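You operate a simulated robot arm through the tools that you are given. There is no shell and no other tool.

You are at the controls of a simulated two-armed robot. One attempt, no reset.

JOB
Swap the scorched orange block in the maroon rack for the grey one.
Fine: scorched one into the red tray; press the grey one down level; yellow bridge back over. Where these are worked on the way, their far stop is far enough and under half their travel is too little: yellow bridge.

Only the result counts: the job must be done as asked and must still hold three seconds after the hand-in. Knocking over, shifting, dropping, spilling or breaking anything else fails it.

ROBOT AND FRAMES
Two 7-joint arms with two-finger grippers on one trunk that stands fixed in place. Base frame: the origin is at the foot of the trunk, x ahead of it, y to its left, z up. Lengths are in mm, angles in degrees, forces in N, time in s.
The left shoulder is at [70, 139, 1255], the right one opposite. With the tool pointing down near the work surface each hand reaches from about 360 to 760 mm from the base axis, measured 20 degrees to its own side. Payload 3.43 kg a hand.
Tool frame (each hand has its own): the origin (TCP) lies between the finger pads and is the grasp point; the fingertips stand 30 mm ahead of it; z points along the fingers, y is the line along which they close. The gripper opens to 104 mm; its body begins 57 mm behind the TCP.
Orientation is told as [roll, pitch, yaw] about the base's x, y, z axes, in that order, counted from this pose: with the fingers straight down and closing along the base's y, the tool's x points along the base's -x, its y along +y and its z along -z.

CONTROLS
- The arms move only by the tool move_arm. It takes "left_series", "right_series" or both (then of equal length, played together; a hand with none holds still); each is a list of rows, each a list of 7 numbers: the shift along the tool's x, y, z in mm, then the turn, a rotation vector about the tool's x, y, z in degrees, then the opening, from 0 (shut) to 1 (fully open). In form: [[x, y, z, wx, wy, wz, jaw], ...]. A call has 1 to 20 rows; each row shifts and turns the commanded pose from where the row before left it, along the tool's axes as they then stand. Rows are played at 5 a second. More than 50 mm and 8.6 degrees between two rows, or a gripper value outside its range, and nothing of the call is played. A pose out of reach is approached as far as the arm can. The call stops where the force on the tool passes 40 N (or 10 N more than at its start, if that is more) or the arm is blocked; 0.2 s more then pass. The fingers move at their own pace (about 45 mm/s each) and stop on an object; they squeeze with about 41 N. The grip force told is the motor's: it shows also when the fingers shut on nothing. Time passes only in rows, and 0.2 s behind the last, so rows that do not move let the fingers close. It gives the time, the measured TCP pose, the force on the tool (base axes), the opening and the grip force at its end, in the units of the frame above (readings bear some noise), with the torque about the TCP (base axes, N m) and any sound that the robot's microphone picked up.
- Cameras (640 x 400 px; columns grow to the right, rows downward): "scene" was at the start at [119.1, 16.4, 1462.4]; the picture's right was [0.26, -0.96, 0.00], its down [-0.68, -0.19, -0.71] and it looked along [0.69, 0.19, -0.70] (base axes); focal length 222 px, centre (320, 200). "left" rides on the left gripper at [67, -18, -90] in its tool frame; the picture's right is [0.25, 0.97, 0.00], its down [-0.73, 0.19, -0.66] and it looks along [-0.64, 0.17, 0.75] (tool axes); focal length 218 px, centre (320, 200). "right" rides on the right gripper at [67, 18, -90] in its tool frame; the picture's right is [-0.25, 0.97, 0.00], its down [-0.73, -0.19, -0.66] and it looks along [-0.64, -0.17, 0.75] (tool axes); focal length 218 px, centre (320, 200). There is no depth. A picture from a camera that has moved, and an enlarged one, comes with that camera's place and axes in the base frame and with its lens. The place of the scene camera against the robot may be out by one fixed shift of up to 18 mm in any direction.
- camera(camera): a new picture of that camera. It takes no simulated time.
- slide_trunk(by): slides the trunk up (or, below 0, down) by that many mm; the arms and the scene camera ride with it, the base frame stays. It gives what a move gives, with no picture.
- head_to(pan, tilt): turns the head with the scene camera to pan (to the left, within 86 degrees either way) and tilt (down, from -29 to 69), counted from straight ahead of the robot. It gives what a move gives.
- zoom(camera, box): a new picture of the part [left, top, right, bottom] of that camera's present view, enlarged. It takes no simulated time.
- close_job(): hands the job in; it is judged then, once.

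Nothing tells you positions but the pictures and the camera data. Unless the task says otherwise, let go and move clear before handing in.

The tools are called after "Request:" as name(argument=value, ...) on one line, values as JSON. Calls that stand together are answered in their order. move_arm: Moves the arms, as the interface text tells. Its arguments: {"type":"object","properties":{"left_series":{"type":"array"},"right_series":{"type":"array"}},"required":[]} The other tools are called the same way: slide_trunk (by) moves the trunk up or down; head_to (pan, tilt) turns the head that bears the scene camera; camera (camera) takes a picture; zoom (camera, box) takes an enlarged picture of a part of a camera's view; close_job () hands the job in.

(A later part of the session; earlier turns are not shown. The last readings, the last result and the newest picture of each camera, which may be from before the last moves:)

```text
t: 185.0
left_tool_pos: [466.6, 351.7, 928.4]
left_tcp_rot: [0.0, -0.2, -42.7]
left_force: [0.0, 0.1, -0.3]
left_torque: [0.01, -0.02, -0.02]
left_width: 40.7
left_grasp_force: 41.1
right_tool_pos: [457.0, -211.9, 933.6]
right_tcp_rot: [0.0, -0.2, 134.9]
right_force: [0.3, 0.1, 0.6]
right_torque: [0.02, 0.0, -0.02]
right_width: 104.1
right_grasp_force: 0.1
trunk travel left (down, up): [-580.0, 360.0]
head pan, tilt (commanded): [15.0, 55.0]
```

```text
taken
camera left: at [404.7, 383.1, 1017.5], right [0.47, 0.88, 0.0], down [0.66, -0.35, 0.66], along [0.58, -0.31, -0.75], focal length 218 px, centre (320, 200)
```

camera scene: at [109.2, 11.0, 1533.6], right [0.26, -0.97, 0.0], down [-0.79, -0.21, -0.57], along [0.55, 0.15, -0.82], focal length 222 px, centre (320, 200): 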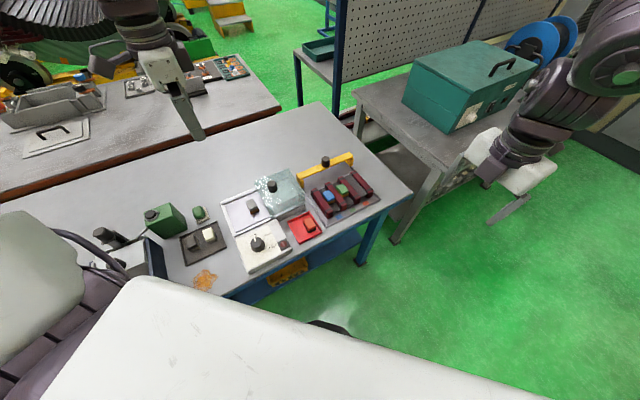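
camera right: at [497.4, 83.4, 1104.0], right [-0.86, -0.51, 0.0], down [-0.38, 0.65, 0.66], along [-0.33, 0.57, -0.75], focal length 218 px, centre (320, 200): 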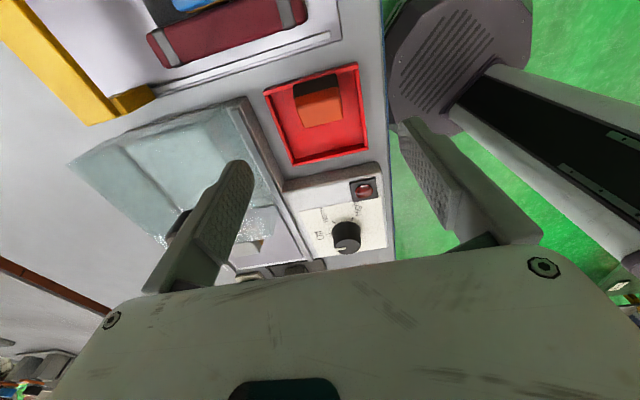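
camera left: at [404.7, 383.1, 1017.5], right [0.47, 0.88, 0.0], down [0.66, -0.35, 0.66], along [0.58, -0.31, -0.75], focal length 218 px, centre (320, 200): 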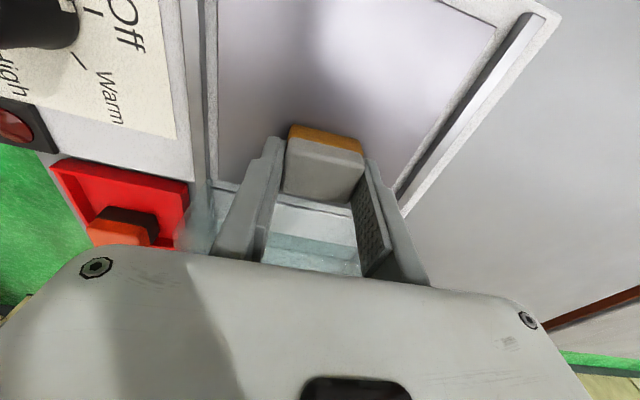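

The grey block is gripped at 40.7 mm, matching the other block. I'll lift it straight up.

Request:
move_arm(left_series=[[0, 0, -5, 0, 0, 0, 0], [0, 0, -15, 0, 0, 0, 0], [0, 0, -25, 0, 0, 0, 0], [0, 0, -30, 0, 0, 0, 0]])

Request:
camera(camera="left")

Request:
zoom(camera="scene", box=[180, 80, 320, 190])

```text
t: 186.0
left_tool_pos: [466.6, 349.9, 1004.2]
left_tcp_rot: [0.0, -0.2, -42.7]
left_force: [-0.8, -0.4, -0.8]
left_torque: [0.02, -0.02, -0.02]
left_width: 40.8
left_grasp_force: 41.2
right_tool_pos: [456.5, -212.0, 935.5]
right_tcp_rot: [-0.2, -0.1, 135.0]
right_force: [-1.0, -0.1, -0.3]
right_torque: [0.01, 0.01, 0.02]
right_width: 103.9
right_grasp_force: 0.0
trunk travel left (down, up): [-580.0, 360.0]
head pan, tilt (commanded): [15.0, 55.0]
```

```text
taken
camera left: at [404.2, 382.2, 1093.8], right [0.47, 0.88, 0.0], down [0.66, -0.35, 0.66], along [0.58, -0.31, -0.75], focal length 218 px, centre (320, 200)
```

left: 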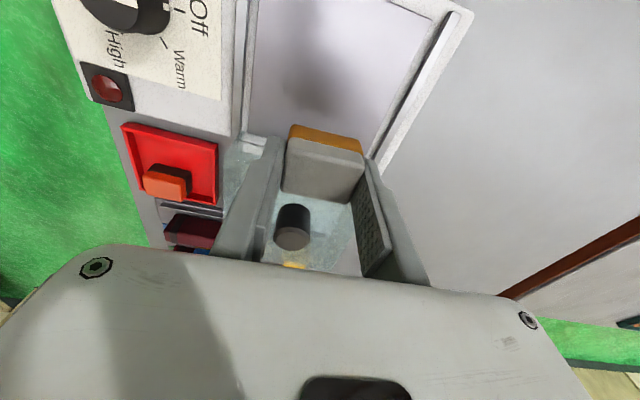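

```text
3.64 times, centred on (250, 135) of scene
camera zoom: at [109.2, 12.7, 1278.5], right [0.26, -0.97, 0.0], down [-0.79, -0.21, -0.57], along [0.55, 0.15, -0.82], focal length 806 px, centre (574, 436)
```

zoom: 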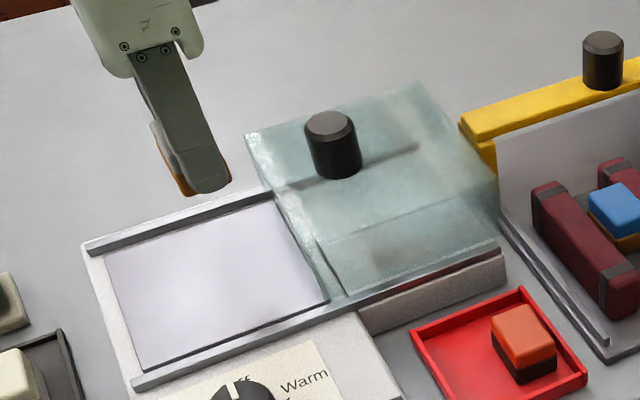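

The grey block is up. I'll take it around the front: first toward the robot over the panel, then across toward the tray's empty left side.

Request:
move_arm(left_series=[[0, 0, 0, 0, 0, 2.3, 0], [0, -36.5, 0, 0, 0, 0, 0], [0, -36.5, 0, 0, 0, 0, 0], [0, -36.5, 0, 0, 0, 0, 0], [0, -36.5, 0, 0, 0, 0, 0]])

Request:
move_arm(left_series=[[-25.8, 0, 0, 0, 0, 0, 0], [-25.8, 0, 0, 0, 0, 0, 0], [-25.8, 0, 0, 0, 0, 0, 0]])

```text
t: 187.2
left_tool_pos: [363.3, 247.8, 1005.7]
left_tcp_rot: [0.0, -0.2, -44.9]
left_force: [0.1, 0.3, -0.6]
left_torque: [0.02, 0.0, -0.01]
left_width: 41.1
left_grasp_force: 41.0
right_tool_pos: [457.2, -211.1, 935.6]
right_tcp_rot: [0.0, 0.0, 135.0]
right_force: [0.2, 0.1, 0.1]
right_torque: [0.04, 0.01, 0.03]
right_width: 104.1
right_grasp_force: 0.2
trunk travel left (down, up): [-580.0, 360.0]
head pan, tilt (commanded): [15.0, 55.0]
```

```text
t: 188.0
left_tool_pos: [418.9, 193.4, 1001.6]
left_tcp_rot: [-0.1, -0.1, -45.0]
left_force: [0.3, 0.8, -1.4]
left_torque: [0.02, 0.02, 0.0]
left_width: 40.8
left_grasp_force: 40.9
right_tool_pos: [459.3, -211.3, 934.0]
right_tcp_rot: [-0.1, -0.3, 135.2]
right_force: [0.5, 0.1, -0.7]
right_torque: [-0.04, 0.01, 0.01]
right_width: 103.9
right_grasp_force: 0.0
trunk travel left (down, up): [-580.0, 360.0]
head pan, tilt (commanded): [15.0, 55.0]
```

No limits so far at (419, 193). I'll go the last 26 mm across and look.

Request:
move_arm(left_series=[[-13, 0, 0, 0, 0, 0, 0], [-13, 0, 0, 0, 0, 0, 0]])

Request:
camera(camera="left")

Request:
zoom(camera="scene", box=[240, 130, 380, 250])

```text
t: 188.6
left_tool_pos: [437.1, 173.7, 1002.7]
left_tcp_rot: [-0.1, 0.0, -45.1]
left_force: [0.0, 0.3, -2.2]
left_torque: [0.04, 0.01, 0.05]
left_width: 40.9
left_grasp_force: 40.7
right_tool_pos: [459.2, -210.4, 933.7]
right_tcp_rot: [0.1, -0.2, 135.1]
right_force: [0.0, -0.1, -0.2]
right_torque: [0.03, -0.01, -0.01]
right_width: 104.0
right_grasp_force: 0.1
trunk travel left (down, up): [-580.0, 360.0]
head pan, tilt (commanded): [15.0, 55.0]
```

```text
taken
camera left: at [377.1, 208.9, 1092.2], right [0.51, 0.86, 0.0], down [0.65, -0.38, 0.66], along [0.57, -0.33, -0.75], focal length 218 px, centre (320, 200)
```

left: 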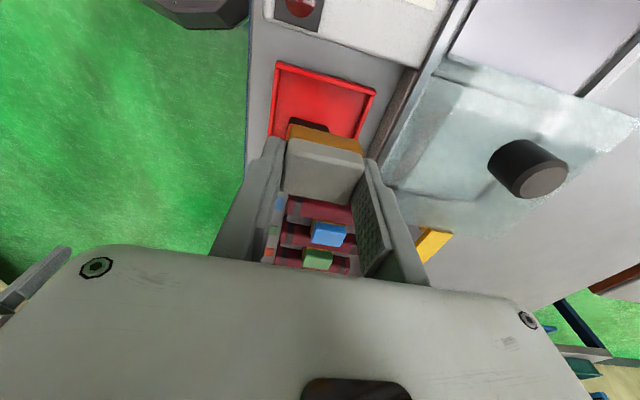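

```text
3.33 times, centred on (310, 190) of scene
camera zoom: at [111.7, 13.4, 1278.3], right [0.26, -0.97, 0.0], down [-0.79, -0.21, -0.57], along [0.55, 0.15, -0.82], focal length 739 px, centre (353, 233)
```

zoom: 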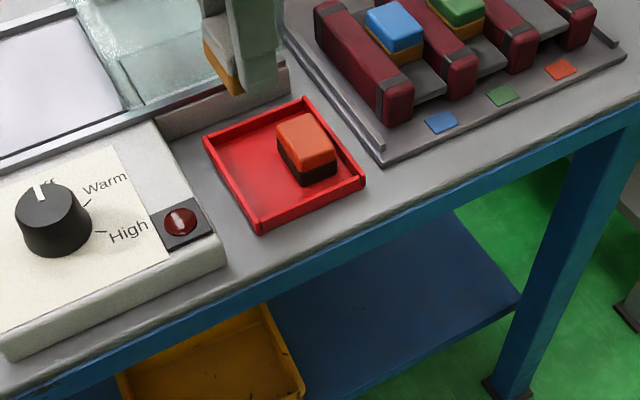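

The grey block hangs right over the tray's free left half. I'll lower it in stages toward the floor.

Request:
move_arm(left_series=[[0, 0, 25, 0, 0, 0, 0], [0, 0, 25, 0, 0, 0, 0], [0, 0, 20, 0, 0, 0, 0]])

Request:
camera(camera="left")

```text
t: 189.4
left_tool_pos: [437.3, 174.6, 932.2]
left_tcp_rot: [-0.1, -0.2, -45.1]
left_force: [0.6, 0.2, 0.1]
left_torque: [0.0, 0.01, 0.01]
left_width: 41.0
left_grasp_force: 41.1
right_tool_pos: [457.7, -212.5, 935.0]
right_tcp_rot: [0.0, -0.1, 135.1]
right_force: [-0.2, 0.9, -0.9]
right_torque: [0.02, -0.01, -0.01]
right_width: 104.1
right_grasp_force: 0.0
trunk travel left (down, up): [-580.0, 360.0]
head pan, tilt (commanded): [15.0, 55.0]
```

```text
taken
camera left: at [376.7, 209.1, 1022.5], right [0.51, 0.86, 0.0], down [0.65, -0.38, 0.66], along [0.57, -0.33, -0.75], focal length 218 px, centre (320, 200)
```

left: 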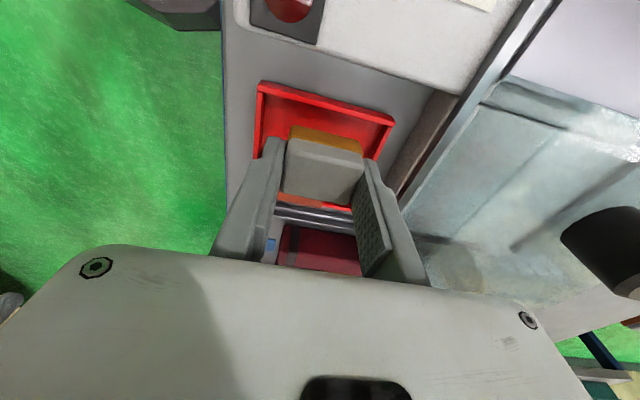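

Good. I'll lower the last bit in fine steps until it touches.

Request:
move_arm(left_series=[[0, 0, 10, 0, 0, 0, 0], [0, 0, 6, 0, 0, 0, 0], [0, 0, 4, 0, 0, 0, 0], [0, 0, 2, 0, 0, 0, 0]])

```text
t: 190.4
left_tool_pos: [437.2, 174.5, 910.7]
left_tcp_rot: [0.0, -0.2, -45.0]
left_force: [0.0, 0.5, -1.1]
left_torque: [0.01, 0.03, -0.04]
left_width: 40.7
left_grasp_force: 41.3
right_tool_pos: [458.1, -211.7, 934.2]
right_tcp_rot: [0.0, -0.1, 135.0]
right_force: [-0.1, 0.0, -0.7]
right_torque: [-0.01, 0.02, 0.01]
right_width: 103.8
right_grasp_force: 0.0
trunk travel left (down, up): [-580.0, 360.0]
head pan, tilt (commanded): [15.0, 55.0]
```

Request:
move_arm(left_series=[[0, 0, 2, 0, 0, 0, 0], [0, 0, 1.5, 0, 0, 0, 0], [0, 0, 1, 0, 0, 0, 0]])

Request:
zoom(camera="left", box=[220, 60, 420, 220])

```text
t: 191.2
left_tool_pos: [436.2, 173.3, 907.1]
left_tcp_rot: [0.0, -0.2, -45.1]
left_force: [1.2, -0.2, -1.0]
left_torque: [0.0, 0.05, 0.0]
left_width: 40.9
left_grasp_force: 41.0
right_tool_pos: [457.8, -211.9, 934.2]
right_tcp_rot: [0.1, -0.1, 135.0]
right_force: [0.0, -0.5, -0.1]
right_torque: [0.02, 0.02, -0.01]
right_width: 103.8
right_grasp_force: 0.0
trunk travel left (down, up): [-580.0, 360.0]
head pan, tilt (commanded): [15.0, 55.0]
```

```text
2.50 times, centred on (320, 140) of left
camera zoom: at [376.2, 208.7, 996.5], right [0.51, 0.86, 0.0], down [0.65, -0.38, 0.66], along [0.57, -0.33, -0.75], focal length 546 px, centre (320, 350)
```

zoom: 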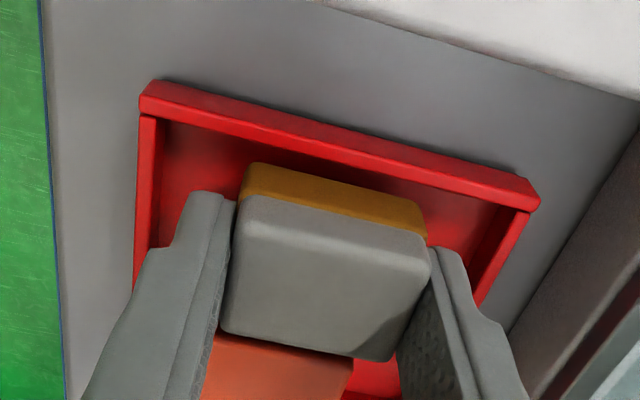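

It is well inside the tray, just above the floor. A few more small steps down.

Request:
move_arm(left_series=[[0, 0, 1.5, 0, 0, 0, 0], [0, 0, 1.5, 0, 0, 0, 0]])

```text
t: 191.8
left_tool_pos: [437.0, 174.6, 903.4]
left_tcp_rot: [0.0, -0.2, -45.0]
left_force: [-0.7, 0.1, -0.9]
left_torque: [0.0, 0.0, 0.01]
left_width: 41.2
left_grasp_force: 40.8
right_tool_pos: [457.1, -210.7, 934.0]
right_tcp_rot: [-0.1, -0.1, 135.0]
right_force: [1.0, 0.0, 0.4]
right_torque: [-0.03, 0.0, -0.03]
right_width: 104.0
right_grasp_force: 0.0
trunk travel left (down, up): [-580.0, 360.0]
head pan, tilt (commanded): [15.0, 55.0]
```

Request:
move_arm(left_series=[[0, 0, 1.5, 0, 0, 0, 0], [0, 0, 1, 0, 0, 0, 0]])

```text
t: 192.4
left_tool_pos: [436.2, 174.4, 901.3]
left_tcp_rot: [-0.1, -0.1, -44.9]
left_force: [-0.3, -1.1, -0.2]
left_torque: [-0.02, 0.0, 0.01]
left_width: 40.8
left_grasp_force: 41.5
right_tool_pos: [457.6, -211.7, 933.8]
right_tcp_rot: [0.0, -0.1, 135.0]
right_force: [0.4, -0.6, 0.3]
right_torque: [0.01, 0.0, -0.01]
right_width: 103.9
right_grasp_force: 0.0
trunk travel left (down, up): [-580.0, 360.0]
head pan, tilt (commanded): [15.0, 55.0]
```

Request:
move_arm(left_series=[[0, 0, 1, 0, 0, 0, 0], [0, 0, 1, 0, 0, 0, 0], [0, 0, 1, 0, 0, 0, 0]])

```text
t: 193.2
left_tool_pos: [435.6, 174.3, 898.1]
left_tcp_rot: [0.0, -0.2, -45.0]
left_force: [0.2, 0.8, 3.2]
left_torque: [0.06, 0.03, -0.03]
left_width: 40.6
left_grasp_force: 41.3
right_tool_pos: [456.4, -211.2, 935.0]
right_tcp_rot: [0.0, -0.1, 135.0]
right_force: [0.6, 0.9, 0.0]
right_torque: [-0.01, 0.0, -0.02]
right_width: 104.2
right_grasp_force: 0.0
trunk travel left (down, up): [-580.0, 360.0]
head pan, tilt (commanded): [15.0, 55.0]
```

It rests on the tray floor now (3 N). I'll open slightly, lift straight up, and then open further.

Request:
move_arm(left_series=[[0, 0, 0, 0, 0, 0, 0.44], [0, 0, 0, 0, 0, 0, 0.45], [0, 0, -10, 0, 0, 0, 0.45], [0, 0, -25, 0, 0, 0, 0.45], [0, 0, -35, 0, 0, 0, 0.6], [0, 0, -35, 0, 0, 0, 1]])

Request:
camera(camera="left")

Request:
zoom(camera="scene", box=[260, 150, 380, 240])

```text
t: 194.6
left_tool_pos: [436.1, 173.1, 1003.9]
left_tcp_rot: [-0.1, -0.2, -45.0]
left_force: [-0.1, -0.5, 0.0]
left_torque: [-0.02, 0.0, 0.03]
left_width: 97.3
left_grasp_force: 0.0
right_tool_pos: [457.3, -211.7, 934.4]
right_tcp_rot: [-0.1, -0.2, 135.0]
right_force: [-0.6, 1.2, -0.1]
right_torque: [0.0, 0.04, 0.0]
right_width: 103.6
right_grasp_force: 0.0
trunk travel left (down, up): [-580.0, 360.0]
head pan, tilt (commanded): [15.0, 55.0]
```

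```text
taken
camera left: at [375.9, 208.3, 1093.3], right [0.51, 0.86, 0.0], down [0.65, -0.38, 0.66], along [0.57, -0.33, -0.75], focal length 218 px, centre (320, 200)
```

left: 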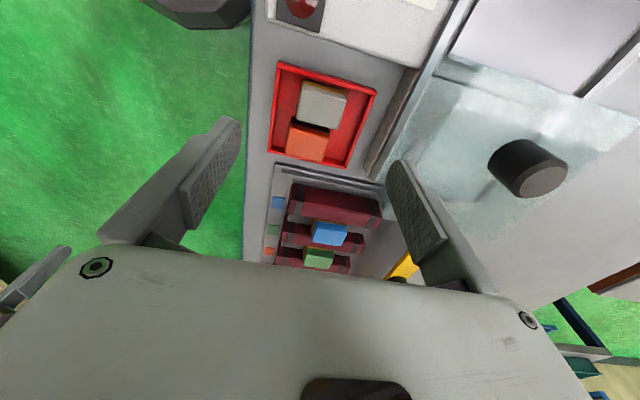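

```text
4.44 times, centred on (320, 195) of scene
camera zoom: at [109.4, 13.2, 1278.5], right [0.26, -0.97, 0.0], down [-0.79, -0.21, -0.57], along [0.55, 0.15, -0.82], focal length 986 px, centre (320, 222)
```

zoom: 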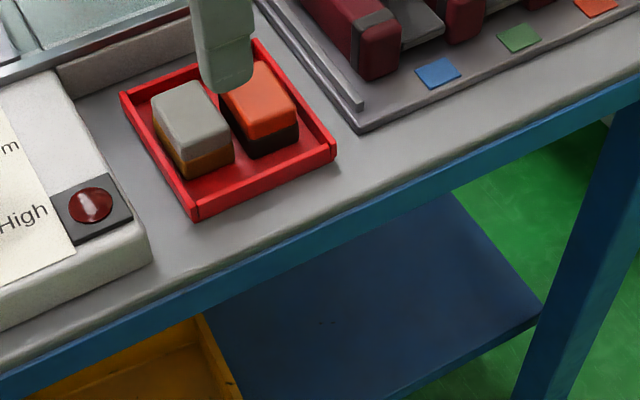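

Both blocks stand side by side in the tray. I'll withdraw the left hand to its own side, away from the right arm's path.

Request:
move_arm(left_series=[[25, 0, -10, 0, 0, 0, 1], [25, 0, -10, 0, 0, 0, 1], [25, 0, -10, 0, 0, 0, 1], [25, 0, -10, 0, 0, 0, 1], [23, 30, -10, 0, 0, 0, 1], [23, 30, -10, 0, 0, 0, 1], [23, 30, -10, 0, 0, 0, 1], [23, 30, -10, 0, 0, 0, 1], [23, 20, -10, 0, 0, 0, 1]])

Request:
slide_trunk(by=255)

Request:
camera(camera="scene")

```text
t: 196.6
left_tool_pos: [383.6, 425.8, 1092.7]
left_tcp_rot: [0.0, -0.1, -45.1]
left_force: [-0.3, 0.6, 0.9]
left_torque: [0.04, -0.04, 0.02]
left_width: 103.9
left_grasp_force: 0.1
right_tool_pos: [456.8, -210.3, 935.4]
right_tcp_rot: [0.0, 0.0, 135.0]
right_force: [0.1, -0.5, 0.4]
right_torque: [0.01, -0.03, -0.01]
right_width: 104.0
right_grasp_force: 0.0
trunk travel left (down, up): [-580.0, 360.0]
head pan, tilt (commanded): [15.0, 55.0]
```

```text
t: 199.2
left_tool_pos: [383.6, 424.0, 1346.8]
left_tcp_rot: [0.1, -0.2, -45.0]
left_force: [-0.1, -0.4, -0.2]
left_torque: [-0.01, 0.03, 0.01]
left_width: 104.0
left_grasp_force: 0.0
right_tool_pos: [457.4, -211.0, 1190.6]
right_tcp_rot: [0.0, -0.1, 135.0]
right_force: [-0.5, -0.4, -0.5]
right_torque: [-0.01, 0.04, -0.02]
right_width: 104.1
right_grasp_force: 0.0
trunk travel left (down, up): [-835.0, 105.0]
head pan, tilt (commanded): [15.0, 55.0]
```

```text
taken
camera scene: at [110.0, 13.5, 1533.4], right [0.26, -0.97, 0.0], down [-0.79, -0.21, -0.57], along [0.55, 0.15, -0.82], focal length 222 px, centre (320, 200)
```

scene: 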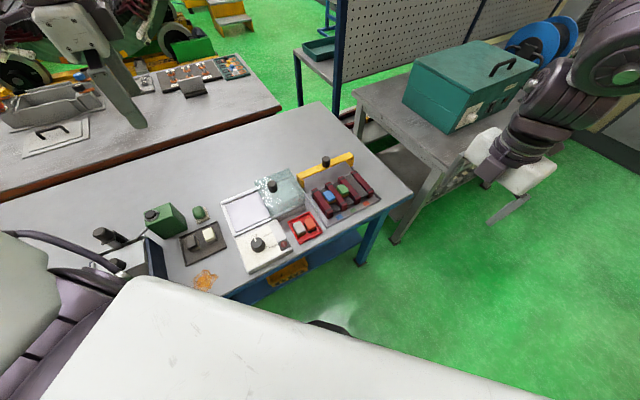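

The trunk is back up and the way is clear. I'll bring the right hand across to above the grey block in the tray.

Request:
move_arm(right_series=[[-28.3, -28.3, 0, 0, 0, 0, 1], [-28.3, -28.3, 0, 0, 0, 0, 1], [-28.3, -28.3, 10, 0, 0, 0, 1], [-28.3, -28.3, 10, 0, 0, 0, 1], [-28.3, -28.3, 10, 0, 0, 0, 1], [-28.3, -28.3, 15, 0, 0, 0, 1], [-28.3, -28.3, 15, 0, 0, 0, 1], [-28.3, -28.3, 15, 0, 0, 0, 1], [-28.3, -28.3, 15, 0, 0, 0, 0.6], [-31, 0, 20, 0, 0, 0, 0.5]])

Request:
camera(camera="right")

```text
t: 201.4
left_tool_pos: [383.6, 426.2, 1346.7]
left_tcp_rot: [-0.1, -0.2, -45.1]
left_force: [0.8, -0.5, -0.4]
left_torque: [-0.02, -0.03, -0.01]
left_width: 104.0
left_grasp_force: 0.1
right_tool_pos: [434.8, 173.0, 1078.2]
right_tcp_rot: [0.0, -0.1, 135.0]
right_force: [0.3, -0.2, 0.1]
right_torque: [-0.04, 0.02, 0.01]
right_width: 53.0
right_grasp_force: 0.0
trunk travel left (down, up): [-835.0, 105.0]
head pan, tilt (commanded): [15.0, 55.0]
```

```text
taken
camera right: at [470.5, 112.5, 1170.1], right [-0.86, -0.51, 0.0], down [-0.38, 0.65, 0.66], along [-0.33, 0.57, -0.75], focal length 218 px, centre (320, 200)
```

right: 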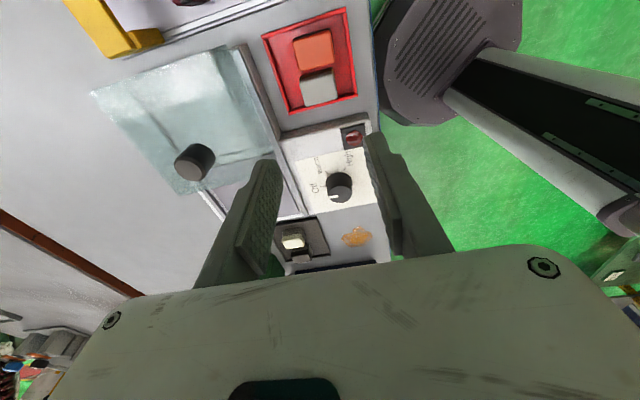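

Request:
zoom(camera="right", box=[250, 0, 390, 120])

```text
3.33 times, centred on (320, 60) of right
camera zoom: at [470.5, 112.5, 1170.1], right [-0.86, -0.51, 0.0], down [-0.38, 0.65, 0.66], along [-0.33, 0.57, -0.75], focal length 728 px, centre (320, 667)
```

zoom: 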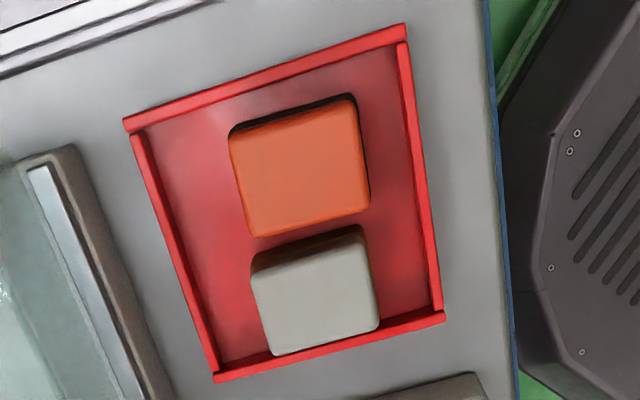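

The grey block is centred near (434.6, 175.5) with 20 mm of room fore and aft. I'll align and lower partway with jaws at 52 mm.

Request:
move_arm(right_series=[[-1.9, -1.7, 40, 0, 0, 0, 0.5], [0, 0, 40, 0, 0, 0, 0.5], [0, 0, 40, 0, 0, 0, 0.5], [0, 0, 28, 0, 0, 0, 0.5], [0, 0, 0, 0, 0, 0, 0.5]])

Request:
zoom(camera="right", box=[220, 60, 420, 220])

Request:
zoom(camera="scene", box=[260, 180, 350, 250])

```text
t: 202.6
left_tool_pos: [383.7, 424.5, 1347.1]
left_tcp_rot: [0.0, -0.2, -45.0]
left_force: [-0.4, 0.1, 0.3]
left_torque: [-0.01, -0.01, 0.0]
left_width: 103.8
left_grasp_force: 0.0
right_tool_pos: [436.5, 171.0, 932.5]
right_tcp_rot: [-0.1, -0.1, 135.0]
right_force: [-0.3, 0.1, -0.6]
right_torque: [-0.01, 0.01, 0.01]
right_width: 52.3
right_grasp_force: 0.2
right hand out of reach, approached as far as the arm can: row 3
trunk travel left (down, up): [-835.0, 105.0]
head pan, tilt (commanded): [15.0, 55.0]
```

```text
2.50 times, centred on (320, 140) of right
camera zoom: at [471.3, 112.0, 1021.7], right [-0.86, -0.51, 0.0], down [-0.38, 0.65, 0.66], along [-0.33, 0.57, -0.75], focal length 546 px, centre (320, 350)
```

zoom: 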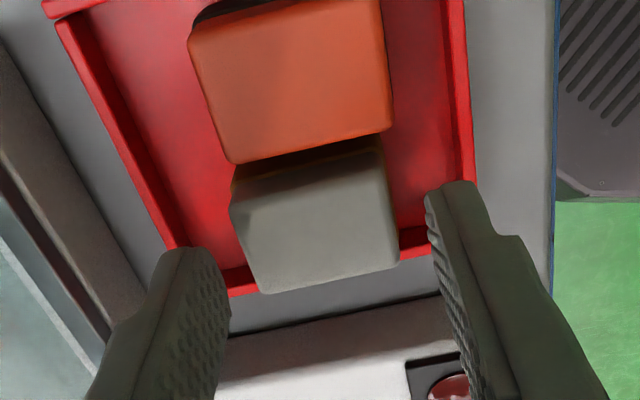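

```text
5.71 times, centred on (305, 215) of scene
camera zoom: at [109.6, 14.1, 1533.5], right [0.26, -0.97, 0.0], down [-0.79, -0.21, -0.57], along [0.55, 0.15, -0.82], focal length 1267 px, centre (406, 114)
```

zoom: 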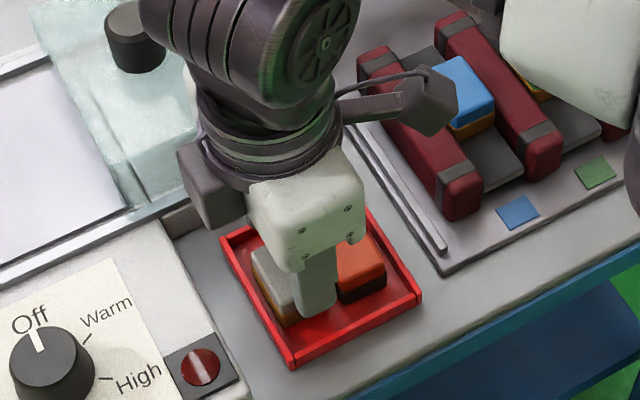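

The reach is a little strained at this depth, so I'll raise the hand 120 mm and lower the trunk 120 mm, which keeps the height but eases the arm.

Request:
move_arm(right_series=[[0, 0, -40, 0, 0, 0, 0.5], [0, 0, -40, 0, 0, 0, 0.5], [0, 0, -40, 0, 0, 0, 0.5]])

Request:
slide_trunk(by=-110)

Request:
zoom(camera="right", box=[220, 20, 420, 180])

```text
t: 203.4
left_tool_pos: [381.8, 424.0, 1347.7]
left_tcp_rot: [0.1, -0.2, -45.0]
left_force: [0.3, -0.6, 0.6]
left_torque: [-0.01, -0.03, 0.01]
left_width: 103.7
left_grasp_force: 0.0
right_tool_pos: [435.9, 169.8, 1053.8]
right_tcp_rot: [0.1, -0.1, 135.0]
right_force: [0.1, -0.5, 0.5]
right_torque: [0.03, -0.01, 0.01]
right_width: 51.9
right_grasp_force: 0.0
trunk travel left (down, up): [-835.0, 105.0]
head pan, tilt (commanded): [15.0, 55.0]
```

```text
t: 204.8
left_tool_pos: [383.5, 424.0, 1237.0]
left_tcp_rot: [0.0, -0.2, -45.1]
left_force: [-0.4, -0.2, 0.1]
left_torque: [0.0, 0.03, 0.02]
left_width: 104.1
left_grasp_force: 0.0
right_tool_pos: [436.3, 171.4, 942.4]
right_tcp_rot: [0.0, -0.1, 135.0]
right_force: [-0.1, 0.3, -0.5]
right_torque: [0.03, 0.03, -0.02]
right_width: 52.2
right_grasp_force: 0.0
trunk travel left (down, up): [-725.0, 215.0]
head pan, tilt (commanded): [15.0, 55.0]
```

```text
2.50 times, centred on (320, 100) of right
camera zoom: at [472.5, 111.5, 1033.4], right [-0.86, -0.51, 0.0], down [-0.38, 0.65, 0.66], along [-0.33, 0.57, -0.75], focal length 546 px, centre (320, 450)
```

zoom: 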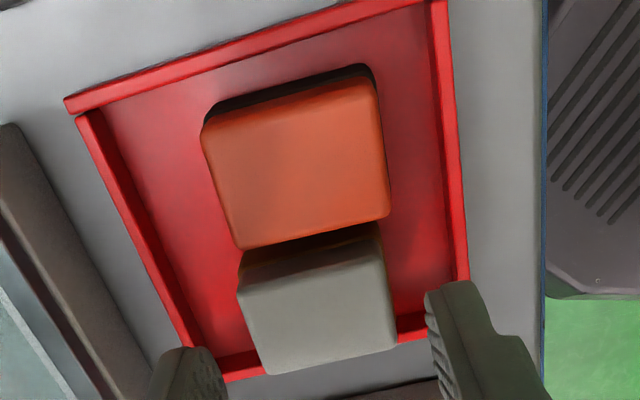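

I'll align on the block and go down to grip it.

Request:
move_arm(right_series=[[-3.2, -1.6, 0, 0, 0, 0, 0.5], [0, 0, 15, 0, 0, 0, 0.5], [0, 0, 12, 0, 0, 0, 0.5], [0, 0, 8, 0, 0, 0, 0.5]])

Request:
zoom(camera="right", box=[220, 80, 420, 240])

```text
t: 205.8
left_tool_pos: [384.2, 425.7, 1236.8]
left_tcp_rot: [0.0, -0.2, -45.0]
left_force: [0.1, -0.5, -0.3]
left_torque: [0.03, 0.03, 0.02]
left_width: 104.0
left_grasp_force: 0.1
right_tool_pos: [436.0, 176.1, 908.5]
right_tcp_rot: [0.0, 0.0, 134.9]
right_force: [0.4, -0.3, 0.5]
right_torque: [0.01, -0.01, 0.0]
right_width: 51.9
right_grasp_force: 0.0
trunk travel left (down, up): [-725.0, 215.0]
head pan, tilt (commanded): [15.0, 55.0]
```

```text
2.50 times, centred on (320, 160) of right
camera zoom: at [471.3, 115.3, 998.5], right [-0.86, -0.51, 0.0], down [-0.38, 0.65, 0.66], along [-0.33, 0.57, -0.75], focal length 546 px, centre (320, 300)
```

zoom: 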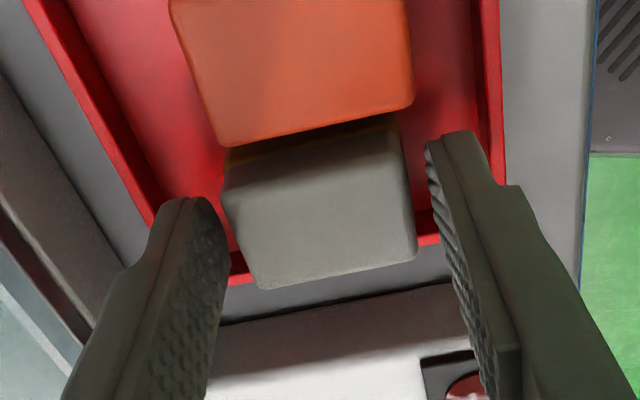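

Aligned. Down another 7 mm and close.

Request:
move_arm(right_series=[[0, 0, 4, 0, 0, 0, 0.5], [0, 0, 3, 0, 0, 0, 0.5], [0, 0, 0, 0, 0, 0, 0.2], [0, 0, 0, 0, 0, 0, 0], [0, 0, 0, 0, 0, 0, 0], [0, 0, 0, 0, 0, 0, 0]])

Request:
zoom(camera="right", box=[220, 80, 420, 240])

```text
t: 207.2
left_tool_pos: [384.4, 424.3, 1237.3]
left_tcp_rot: [0.1, -0.2, -44.9]
left_force: [-0.3, 0.6, 0.8]
left_torque: [-0.03, 0.01, -0.02]
left_width: 103.8
left_grasp_force: 0.0
right_tool_pos: [435.2, 174.8, 900.5]
right_tcp_rot: [0.0, -0.1, 135.0]
right_force: [-0.3, 0.0, -0.3]
right_torque: [-0.02, 0.0, -0.02]
right_width: 40.9
right_grasp_force: 41.1
trunk travel left (down, up): [-725.0, 215.0]
head pan, tilt (commanded): [15.0, 55.0]
```

```text
2.50 times, centred on (320, 160) of right
camera zoom: at [471.6, 114.8, 991.7], right [-0.86, -0.51, 0.0], down [-0.38, 0.65, 0.66], along [-0.33, 0.57, -0.75], focal length 546 px, centre (320, 300)
```

zoom: 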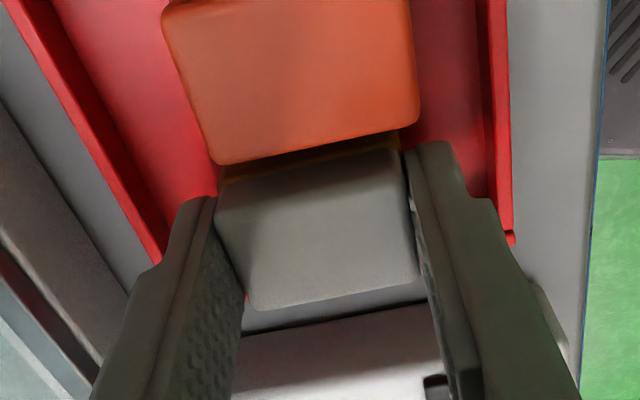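

The grey block is held at 40.9 mm. I'll lift it, then raise the trunk again for the reach to the rack.

Request:
move_arm(right_series=[[0, 0, -5, 0, 0, 0, 0], [0, 0, -15, 0, 0, 0, 0], [0, 0, -25, 0, 0, 0, 0], [0, 0, -30, 0, 0, 0, 0]])

Request:
slide_trunk(by=115)

Request:
camera(camera="right")

```text
t: 208.2
left_tool_pos: [382.8, 423.7, 1237.9]
left_tcp_rot: [0.0, -0.2, -45.0]
left_force: [-0.5, -0.8, 0.3]
left_torque: [0.02, -0.03, 0.0]
left_width: 103.8
left_grasp_force: 0.0
right_tool_pos: [435.9, 172.7, 975.7]
right_tcp_rot: [0.0, -0.1, 135.0]
right_force: [-0.5, -0.1, -0.9]
right_torque: [0.01, -0.02, -0.01]
right_width: 40.9
right_grasp_force: 41.0
trunk travel left (down, up): [-725.0, 215.0]
head pan, tilt (commanded): [15.0, 55.0]
```

```text
t: 209.7
left_tool_pos: [385.1, 425.7, 1351.5]
left_tcp_rot: [0.0, -0.1, -45.0]
left_force: [0.1, -0.3, -0.2]
left_torque: [0.01, -0.01, -0.03]
left_width: 104.0
left_grasp_force: 0.0
right_tool_pos: [436.5, 173.7, 1091.3]
right_tcp_rot: [0.0, -0.2, 135.0]
right_force: [-0.4, -0.1, -1.3]
right_torque: [-0.01, 0.0, -0.01]
right_width: 41.1
right_grasp_force: 41.2
trunk travel left (down, up): [-840.0, 100.0]
head pan, tilt (commanded): [15.0, 55.0]
```

```text
taken
camera right: at [472.0, 113.7, 1181.2], right [-0.86, -0.51, 0.0], down [-0.38, 0.65, 0.66], along [-0.33, 0.57, -0.75], focal length 218 px, centre (320, 200)
```

right: 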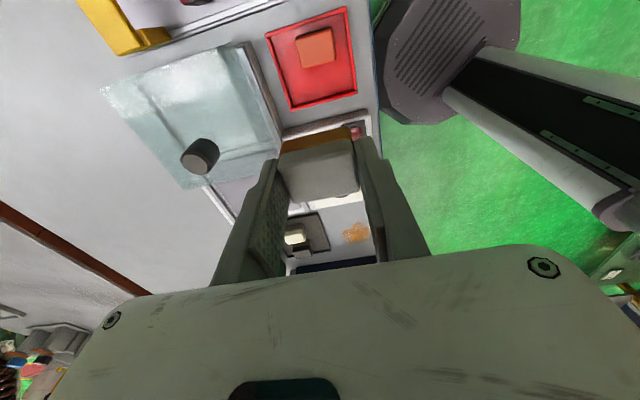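

I'll carry the grey block out along the front and then extend toward the rack, keeping the arm sloping downward.

Request:
move_arm(right_series=[[30.2, 14.1, 13.7, 0, 0, 0, 0], [30.2, 14.1, 13.7, 0, 0, 0, 0], [30.2, 14.1, 13.7, 0, 0, 0, 0], [35.4, 14.1, 15, 0, 0, 0, 0], [35.4, 14.1, 15, 0, 0, 0, 0]])

Request:
move_arm(right_series=[[26.5, -23, 5, 0, 0, 0, 0], [26.5, -23, 5, 0, 0, 0, 0], [26.5, -23, 5, 0, 0, 0, 0], [26.5, -23, 5, 0, 0, 0, 0]])

Request:
camera(camera="scene")

```text
t: 210.9
left_tool_pos: [384.6, 421.4, 1352.4]
left_tcp_rot: [0.0, 0.0, -45.0]
left_force: [-0.7, -0.2, 0.8]
left_torque: [-0.01, -0.01, 0.01]
left_width: 104.1
left_grasp_force: 0.0
right_tool_pos: [499.2, 7.1, 1020.4]
right_tcp_rot: [-0.2, -0.1, 134.9]
right_force: [0.4, -0.9, -0.4]
right_torque: [0.01, -0.02, 0.01]
right_width: 40.7
right_grasp_force: 41.2
trunk travel left (down, up): [-840.0, 100.0]
head pan, tilt (commanded): [15.0, 55.0]
```

```text
t: 211.9
left_tool_pos: [382.5, 430.0, 1351.0]
left_tcp_rot: [-0.2, -0.4, -45.0]
left_force: [0.2, 0.7, -0.8]
left_torque: [-0.03, 0.0, -0.01]
left_width: 103.8
left_grasp_force: 0.0
right_tool_pos: [636.2, 9.2, 1000.1]
right_tcp_rot: [-0.2, -0.2, 135.0]
right_force: [2.1, -0.6, 0.2]
right_torque: [0.1, 0.06, -0.03]
right_width: 40.7
right_grasp_force: 40.7
right hand out of reach, approached as far as the arm can: row 4
trunk travel left (down, up): [-840.0, 100.0]
head pan, tilt (commanded): [15.0, 55.0]
```

```text
taken
camera scene: at [108.4, 19.6, 1538.4], right [0.26, -0.97, 0.0], down [-0.79, -0.21, -0.57], along [0.55, 0.15, -0.82], focal length 222 px, centre (320, 200)
```

scene: 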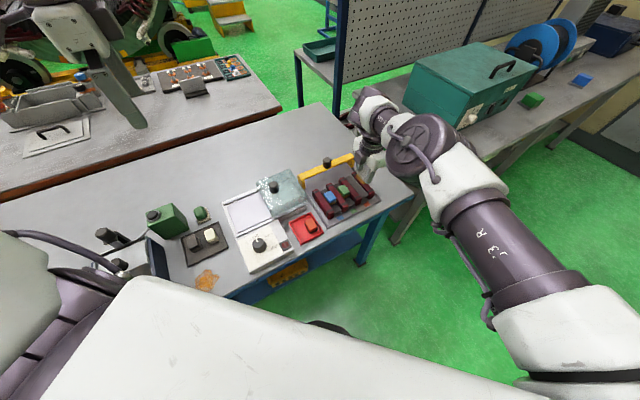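

The elbow is in the good posture, near the edge of reach. I'll ease the last 23 mm to above the empty slot and see.

Request:
move_arm(right_series=[[0.3, -8, 3, 0, 0, 0, 0], [0.3, -8, 3, 0, 0, 0, 0], [0.2, -7.4, 4, 0, 0, 0, 0]])

Request:
camera(camera="right")

```text
t: 212.7
left_tool_pos: [385.3, 422.2, 1351.6]
left_tcp_rot: [0.0, -0.1, -45.0]
left_force: [0.4, -0.1, -0.5]
left_torque: [0.01, 0.05, 0.01]
left_width: 104.2
left_grasp_force: 0.1
right_tool_pos: [637.2, 0.9, 997.9]
right_tcp_rot: [0.0, -0.2, 135.0]
right_force: [-0.7, 0.2, -1.7]
right_torque: [0.01, 0.02, 0.04]
right_width: 40.9
right_grasp_force: 40.7
right hand out of reach, approached as far as the arm can: row 1, 2, 3
trunk travel left (down, up): [-840.0, 100.0]
head pan, tilt (commanded): [15.0, 55.0]
```

```text
taken
camera right: at [673.0, -58.2, 1088.3], right [-0.86, -0.51, 0.0], down [-0.38, 0.65, 0.66], along [-0.33, 0.57, -0.75], focal length 218 px, centre (320, 200)
```

right: 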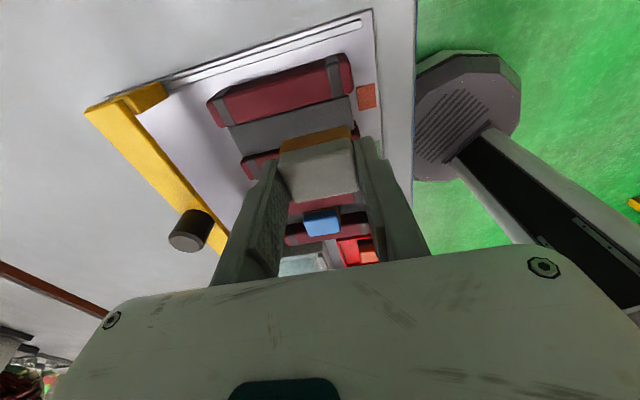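

It is 20 mm short with the shoulder this high. I'll raise the hand 60 mm and lower the trunk 60 mm to gain reach.

Request:
move_arm(right_series=[[0, 4, -30, 0, 0, 0, 0], [0, 4, -30, 0, 0, 0, 0]])

Request:
slide_trunk(by=-65)

Request:
move_arm(right_series=[[0.3, -12, 0, 0, 0, 0, 0], [0.3, -12, 0, 0, 0, 0, 0], [0.2, -12, 0, 0, 0, 0, 0]])

```text
t: 213.3
left_tool_pos: [383.3, 423.7, 1352.1]
left_tcp_rot: [0.0, -0.1, -45.0]
left_force: [0.8, 0.9, 0.4]
left_torque: [0.04, -0.04, -0.03]
left_width: 104.0
left_grasp_force: 0.0
right_tool_pos: [631.5, -3.6, 1059.4]
right_tcp_rot: [0.0, -0.1, 135.0]
right_force: [0.4, -0.4, -0.6]
right_torque: [-0.01, -0.01, -0.03]
right_width: 41.0
right_grasp_force: 40.9
trunk travel left (down, up): [-840.0, 100.0]
head pan, tilt (commanded): [15.0, 55.0]
```

```text
t: 214.3
left_tool_pos: [383.6, 423.9, 1287.3]
left_tcp_rot: [0.0, -0.2, -45.0]
left_force: [-0.4, 0.3, -0.2]
left_torque: [0.0, 0.01, -0.01]
left_width: 103.8
left_grasp_force: 0.1
right_tool_pos: [632.3, -1.8, 994.1]
right_tcp_rot: [0.0, -0.1, 135.0]
right_force: [0.0, -0.1, -1.1]
right_torque: [0.05, -0.02, 0.03]
right_width: 41.0
right_grasp_force: 40.8
trunk travel left (down, up): [-775.0, 165.0]
head pan, tilt (commanded): [15.0, 55.0]
```

```text
t: 215.1
left_tool_pos: [384.2, 423.6, 1289.1]
left_tcp_rot: [0.0, -0.2, -45.1]
left_force: [0.6, 0.1, 0.5]
left_torque: [0.01, 0.0, -0.02]
left_width: 104.2
left_grasp_force: 0.1
right_tool_pos: [640.8, 4.2, 994.1]
right_tcp_rot: [0.0, -0.2, 135.2]
right_force: [0.6, 0.4, -0.8]
right_torque: [0.03, 0.0, 0.0]
right_width: 40.8
right_grasp_force: 40.9
right hand out of reach, approached as far as the arm can: row 2, 3
trunk travel left (down, up): [-775.0, 165.0]
head pan, tilt (commanded): [15.0, 55.0]
```

The wrist needs a touch more reach, so I'll tip the hand 8 degrees along the slot direction, which the slot allows, and move over the slot.

Request:
move_arm(right_series=[[0, 0, 0, 8, 0, 0, 0], [-2.9, -11.9, 1.7, 0, 0, 0, 0], [-2.9, -11.9, 1.7, 0, 0, 0, 0], [0, 0, 0, 0, 0, 0, 0]])

Request:
camera(camera="right")

Request:
zoom(camera="scene", box=[290, 110, 410, 220])

```text
t: 216.1
left_tool_pos: [384.0, 421.4, 1287.9]
left_tcp_rot: [0.0, -0.1, -45.2]
left_force: [0.0, -0.4, 0.0]
left_torque: [0.07, -0.02, 0.01]
left_width: 104.1
left_grasp_force: 0.0
right_tool_pos: [654.0, 24.2, 992.9]
right_tcp_rot: [-8.2, -0.1, 135.1]
right_force: [-0.6, 0.2, -0.4]
right_torque: [0.04, 0.02, 0.03]
right_width: 40.9
right_grasp_force: 40.4
trunk travel left (down, up): [-775.0, 165.0]
head pan, tilt (commanded): [15.0, 55.0]
```

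```text
taken
camera right: at [681.0, -44.6, 1080.0], right [-0.86, -0.5, -0.14], down [-0.45, 0.58, 0.68], along [-0.26, 0.64, -0.72], focal length 218 px, centre (320, 200)
```

right: 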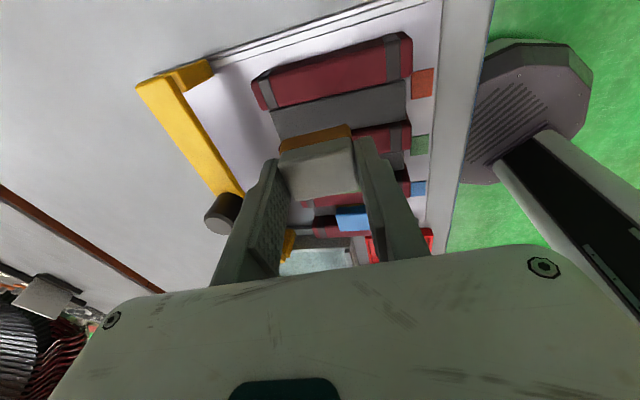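

```text
3.64 times, centred on (350, 165) of scene
camera zoom: at [110.2, 11.0, 1473.5], right [0.26, -0.97, 0.0], down [-0.79, -0.21, -0.57], along [0.55, 0.15, -0.82], focal length 806 px, centre (211, 327)
```

zoom: 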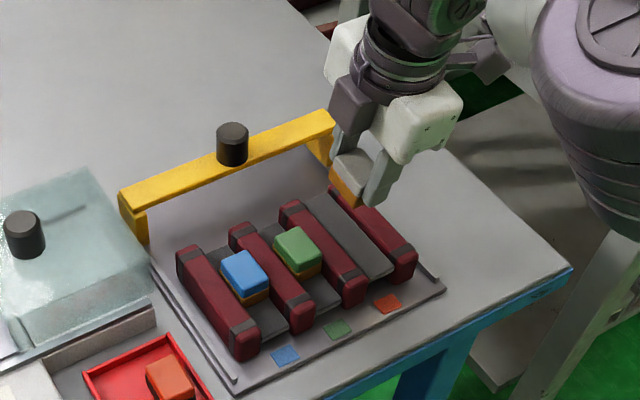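

The hand is over the slot at (654, 24) with only an 8 degree tip. I'll zoom to check the sideways alignment against the bars.

Request:
zoom(camera="right", box=[230, 20, 430, 180])

Request:
zoom(camera="scene", box=[330, 130, 410, 200])

```text
2.50 times, centred on (330, 100) of right
camera zoom: at [681.0, -44.6, 1080.0], right [-0.86, -0.5, -0.14], down [-0.45, 0.58, 0.68], along [-0.26, 0.64, -0.72], focal length 546 px, centre (295, 450)
```

zoom: 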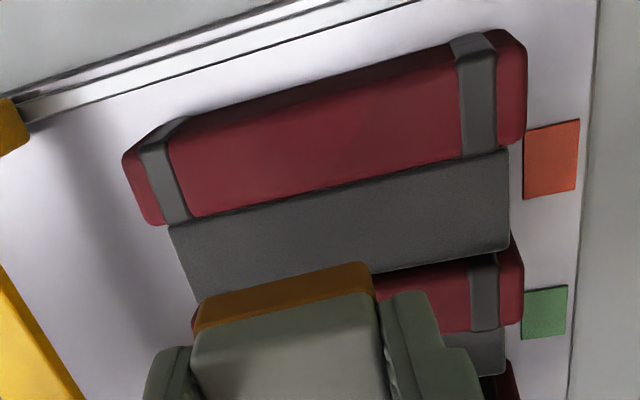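

```text
5.71 times, centred on (370, 165) of scene
camera zoom: at [110.2, 11.0, 1473.5], right [0.26, -0.97, 0.0], down [-0.79, -0.21, -0.57], along [0.55, 0.15, -0.82], focal length 1267 px, centre (34, 400)
```

zoom: 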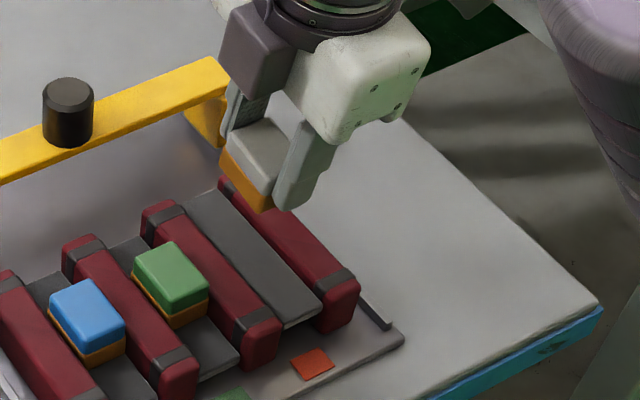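

The slot's centre line is about 1.5 mm left of the hand. I'll correct that and lower 35 mm with the trunk, which keeps the arm's posture.

Request:
move_arm(right_series=[[-1.4, 0, 0, 0, 0, 0, 0], [0, 0, 0, 0, 0, 0, 0]])

Request:
slide_trunk(by=-35)

Request:
zoom(camera="right", box=[230, 40, 430, 200])

Request:
zoom(camera="scene", box=[320, 120, 400, 190])

```text
t: 216.7
left_tool_pos: [384.0, 423.0, 1286.9]
left_tcp_rot: [-0.1, -0.2, -44.9]
left_force: [-0.2, 0.6, 0.7]
left_torque: [-0.01, -0.04, 0.02]
left_width: 104.0
left_grasp_force: 0.0
right_tool_pos: [653.1, 27.3, 992.1]
right_tcp_rot: [-8.0, 0.0, 135.1]
right_force: [0.9, -0.1, 0.0]
right_torque: [-0.01, 0.0, 0.01]
right_width: 40.8
right_grasp_force: 40.7
trunk travel left (down, up): [-775.0, 165.0]
head pan, tilt (commanded): [15.0, 55.0]
```

```text
t: 217.5
left_tool_pos: [384.2, 424.9, 1252.9]
left_tcp_rot: [0.0, -0.1, -45.0]
left_force: [-0.9, 0.0, 0.7]
left_torque: [0.01, 0.0, -0.01]
left_width: 103.9
left_grasp_force: 0.0
right_tool_pos: [652.1, 27.8, 958.5]
right_tcp_rot: [-8.0, -0.1, 135.0]
right_force: [0.2, -0.3, -0.4]
right_torque: [-0.02, -0.01, -0.01]
right_width: 41.0
right_grasp_force: 40.6
trunk travel left (down, up): [-740.0, 200.0]
head pan, tilt (commanded): [15.0, 55.0]
```

```text
2.50 times, centred on (330, 120) of right
camera zoom: at [679.4, -41.5, 1044.6], right [-0.86, -0.5, -0.13], down [-0.45, 0.58, 0.68], along [-0.26, 0.64, -0.72], focal length 546 px, centre (295, 400)
```

zoom: 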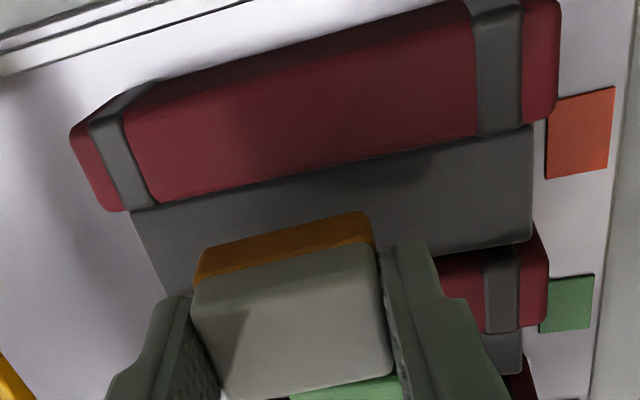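

```text
5.71 times, centred on (360, 155) of scene
camera zoom: at [109.7, 13.4, 1438.5], right [0.26, -0.97, 0.0], down [-0.79, -0.21, -0.57], along [0.55, 0.15, -0.82], focal length 1267 px, centre (91, 457)
```

zoom: 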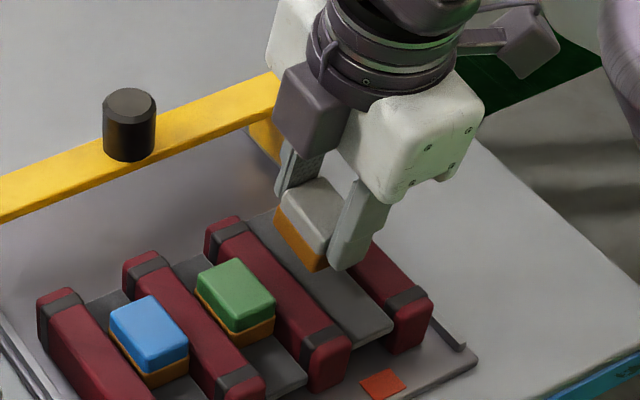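

The hand reads about 2 mm too far left now, so I'll nudge it back right, and then lower gently with force checks.

Request:
move_arm(right_series=[[2, 0, 0, 0, 0, 0, 0], [0, 0, 0, 0, 0, 0, 0]])

Request:
slide_trunk(by=-14)

Request:
zoom(camera="right", box=[230, 50, 430, 210])

Request:
zoom(camera="scene", box=[330, 120, 390, 180])

```text
t: 218.1
left_tool_pos: [384.6, 424.5, 1252.4]
left_tcp_rot: [0.0, -0.1, -45.0]
left_force: [0.3, 0.5, -0.9]
left_torque: [0.02, 0.03, 0.0]
left_width: 103.8
left_grasp_force: 0.1
right_tool_pos: [653.0, 24.9, 958.4]
right_tcp_rot: [-8.1, -0.1, 134.9]
right_force: [-1.0, 0.4, -1.4]
right_torque: [-0.01, 0.02, -0.02]
right_width: 40.7
right_grasp_force: 41.1
trunk travel left (down, up): [-740.0, 200.0]
head pan, tilt (commanded): [15.0, 55.0]
```

```text
t: 218.8
left_tool_pos: [383.8, 424.1, 1239.6]
left_tcp_rot: [0.1, -0.2, -45.0]
left_force: [0.0, -0.6, 0.0]
left_torque: [0.0, -0.02, 0.0]
left_width: 103.9
left_grasp_force: 0.0
right_tool_pos: [654.4, 25.8, 942.6]
right_tcp_rot: [-8.0, -0.1, 135.1]
right_force: [0.6, 0.1, -1.7]
right_torque: [0.03, 0.03, 0.02]
right_width: 40.8
right_grasp_force: 40.7
trunk travel left (down, up): [-726.0, 214.0]
head pan, tilt (commanded): [15.0, 55.0]
```

```text
2.50 times, centred on (330, 130) of right
camera zoom: at [681.0, -42.7, 1030.5], right [-0.86, -0.5, -0.13], down [-0.45, 0.58, 0.68], along [-0.26, 0.64, -0.72], focal length 546 px, centre (295, 375)
```

zoom: 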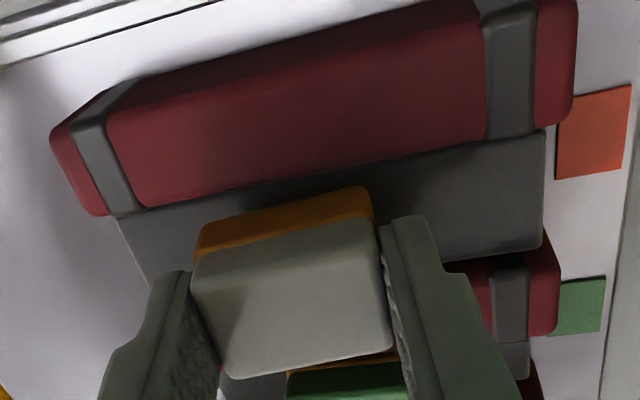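

```text
6.67 times, centred on (360, 150) of scene
camera zoom: at [110.2, 13.7, 1424.4], right [0.26, -0.97, 0.0], down [-0.79, -0.21, -0.57], along [0.55, 0.15, -0.82], focal length 1478 px, centre (53, 533)
```

zoom: 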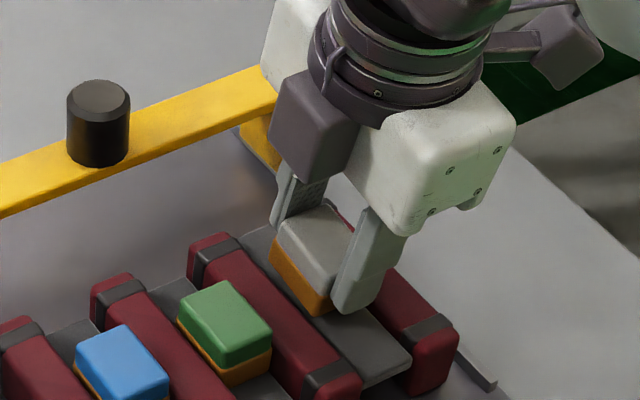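

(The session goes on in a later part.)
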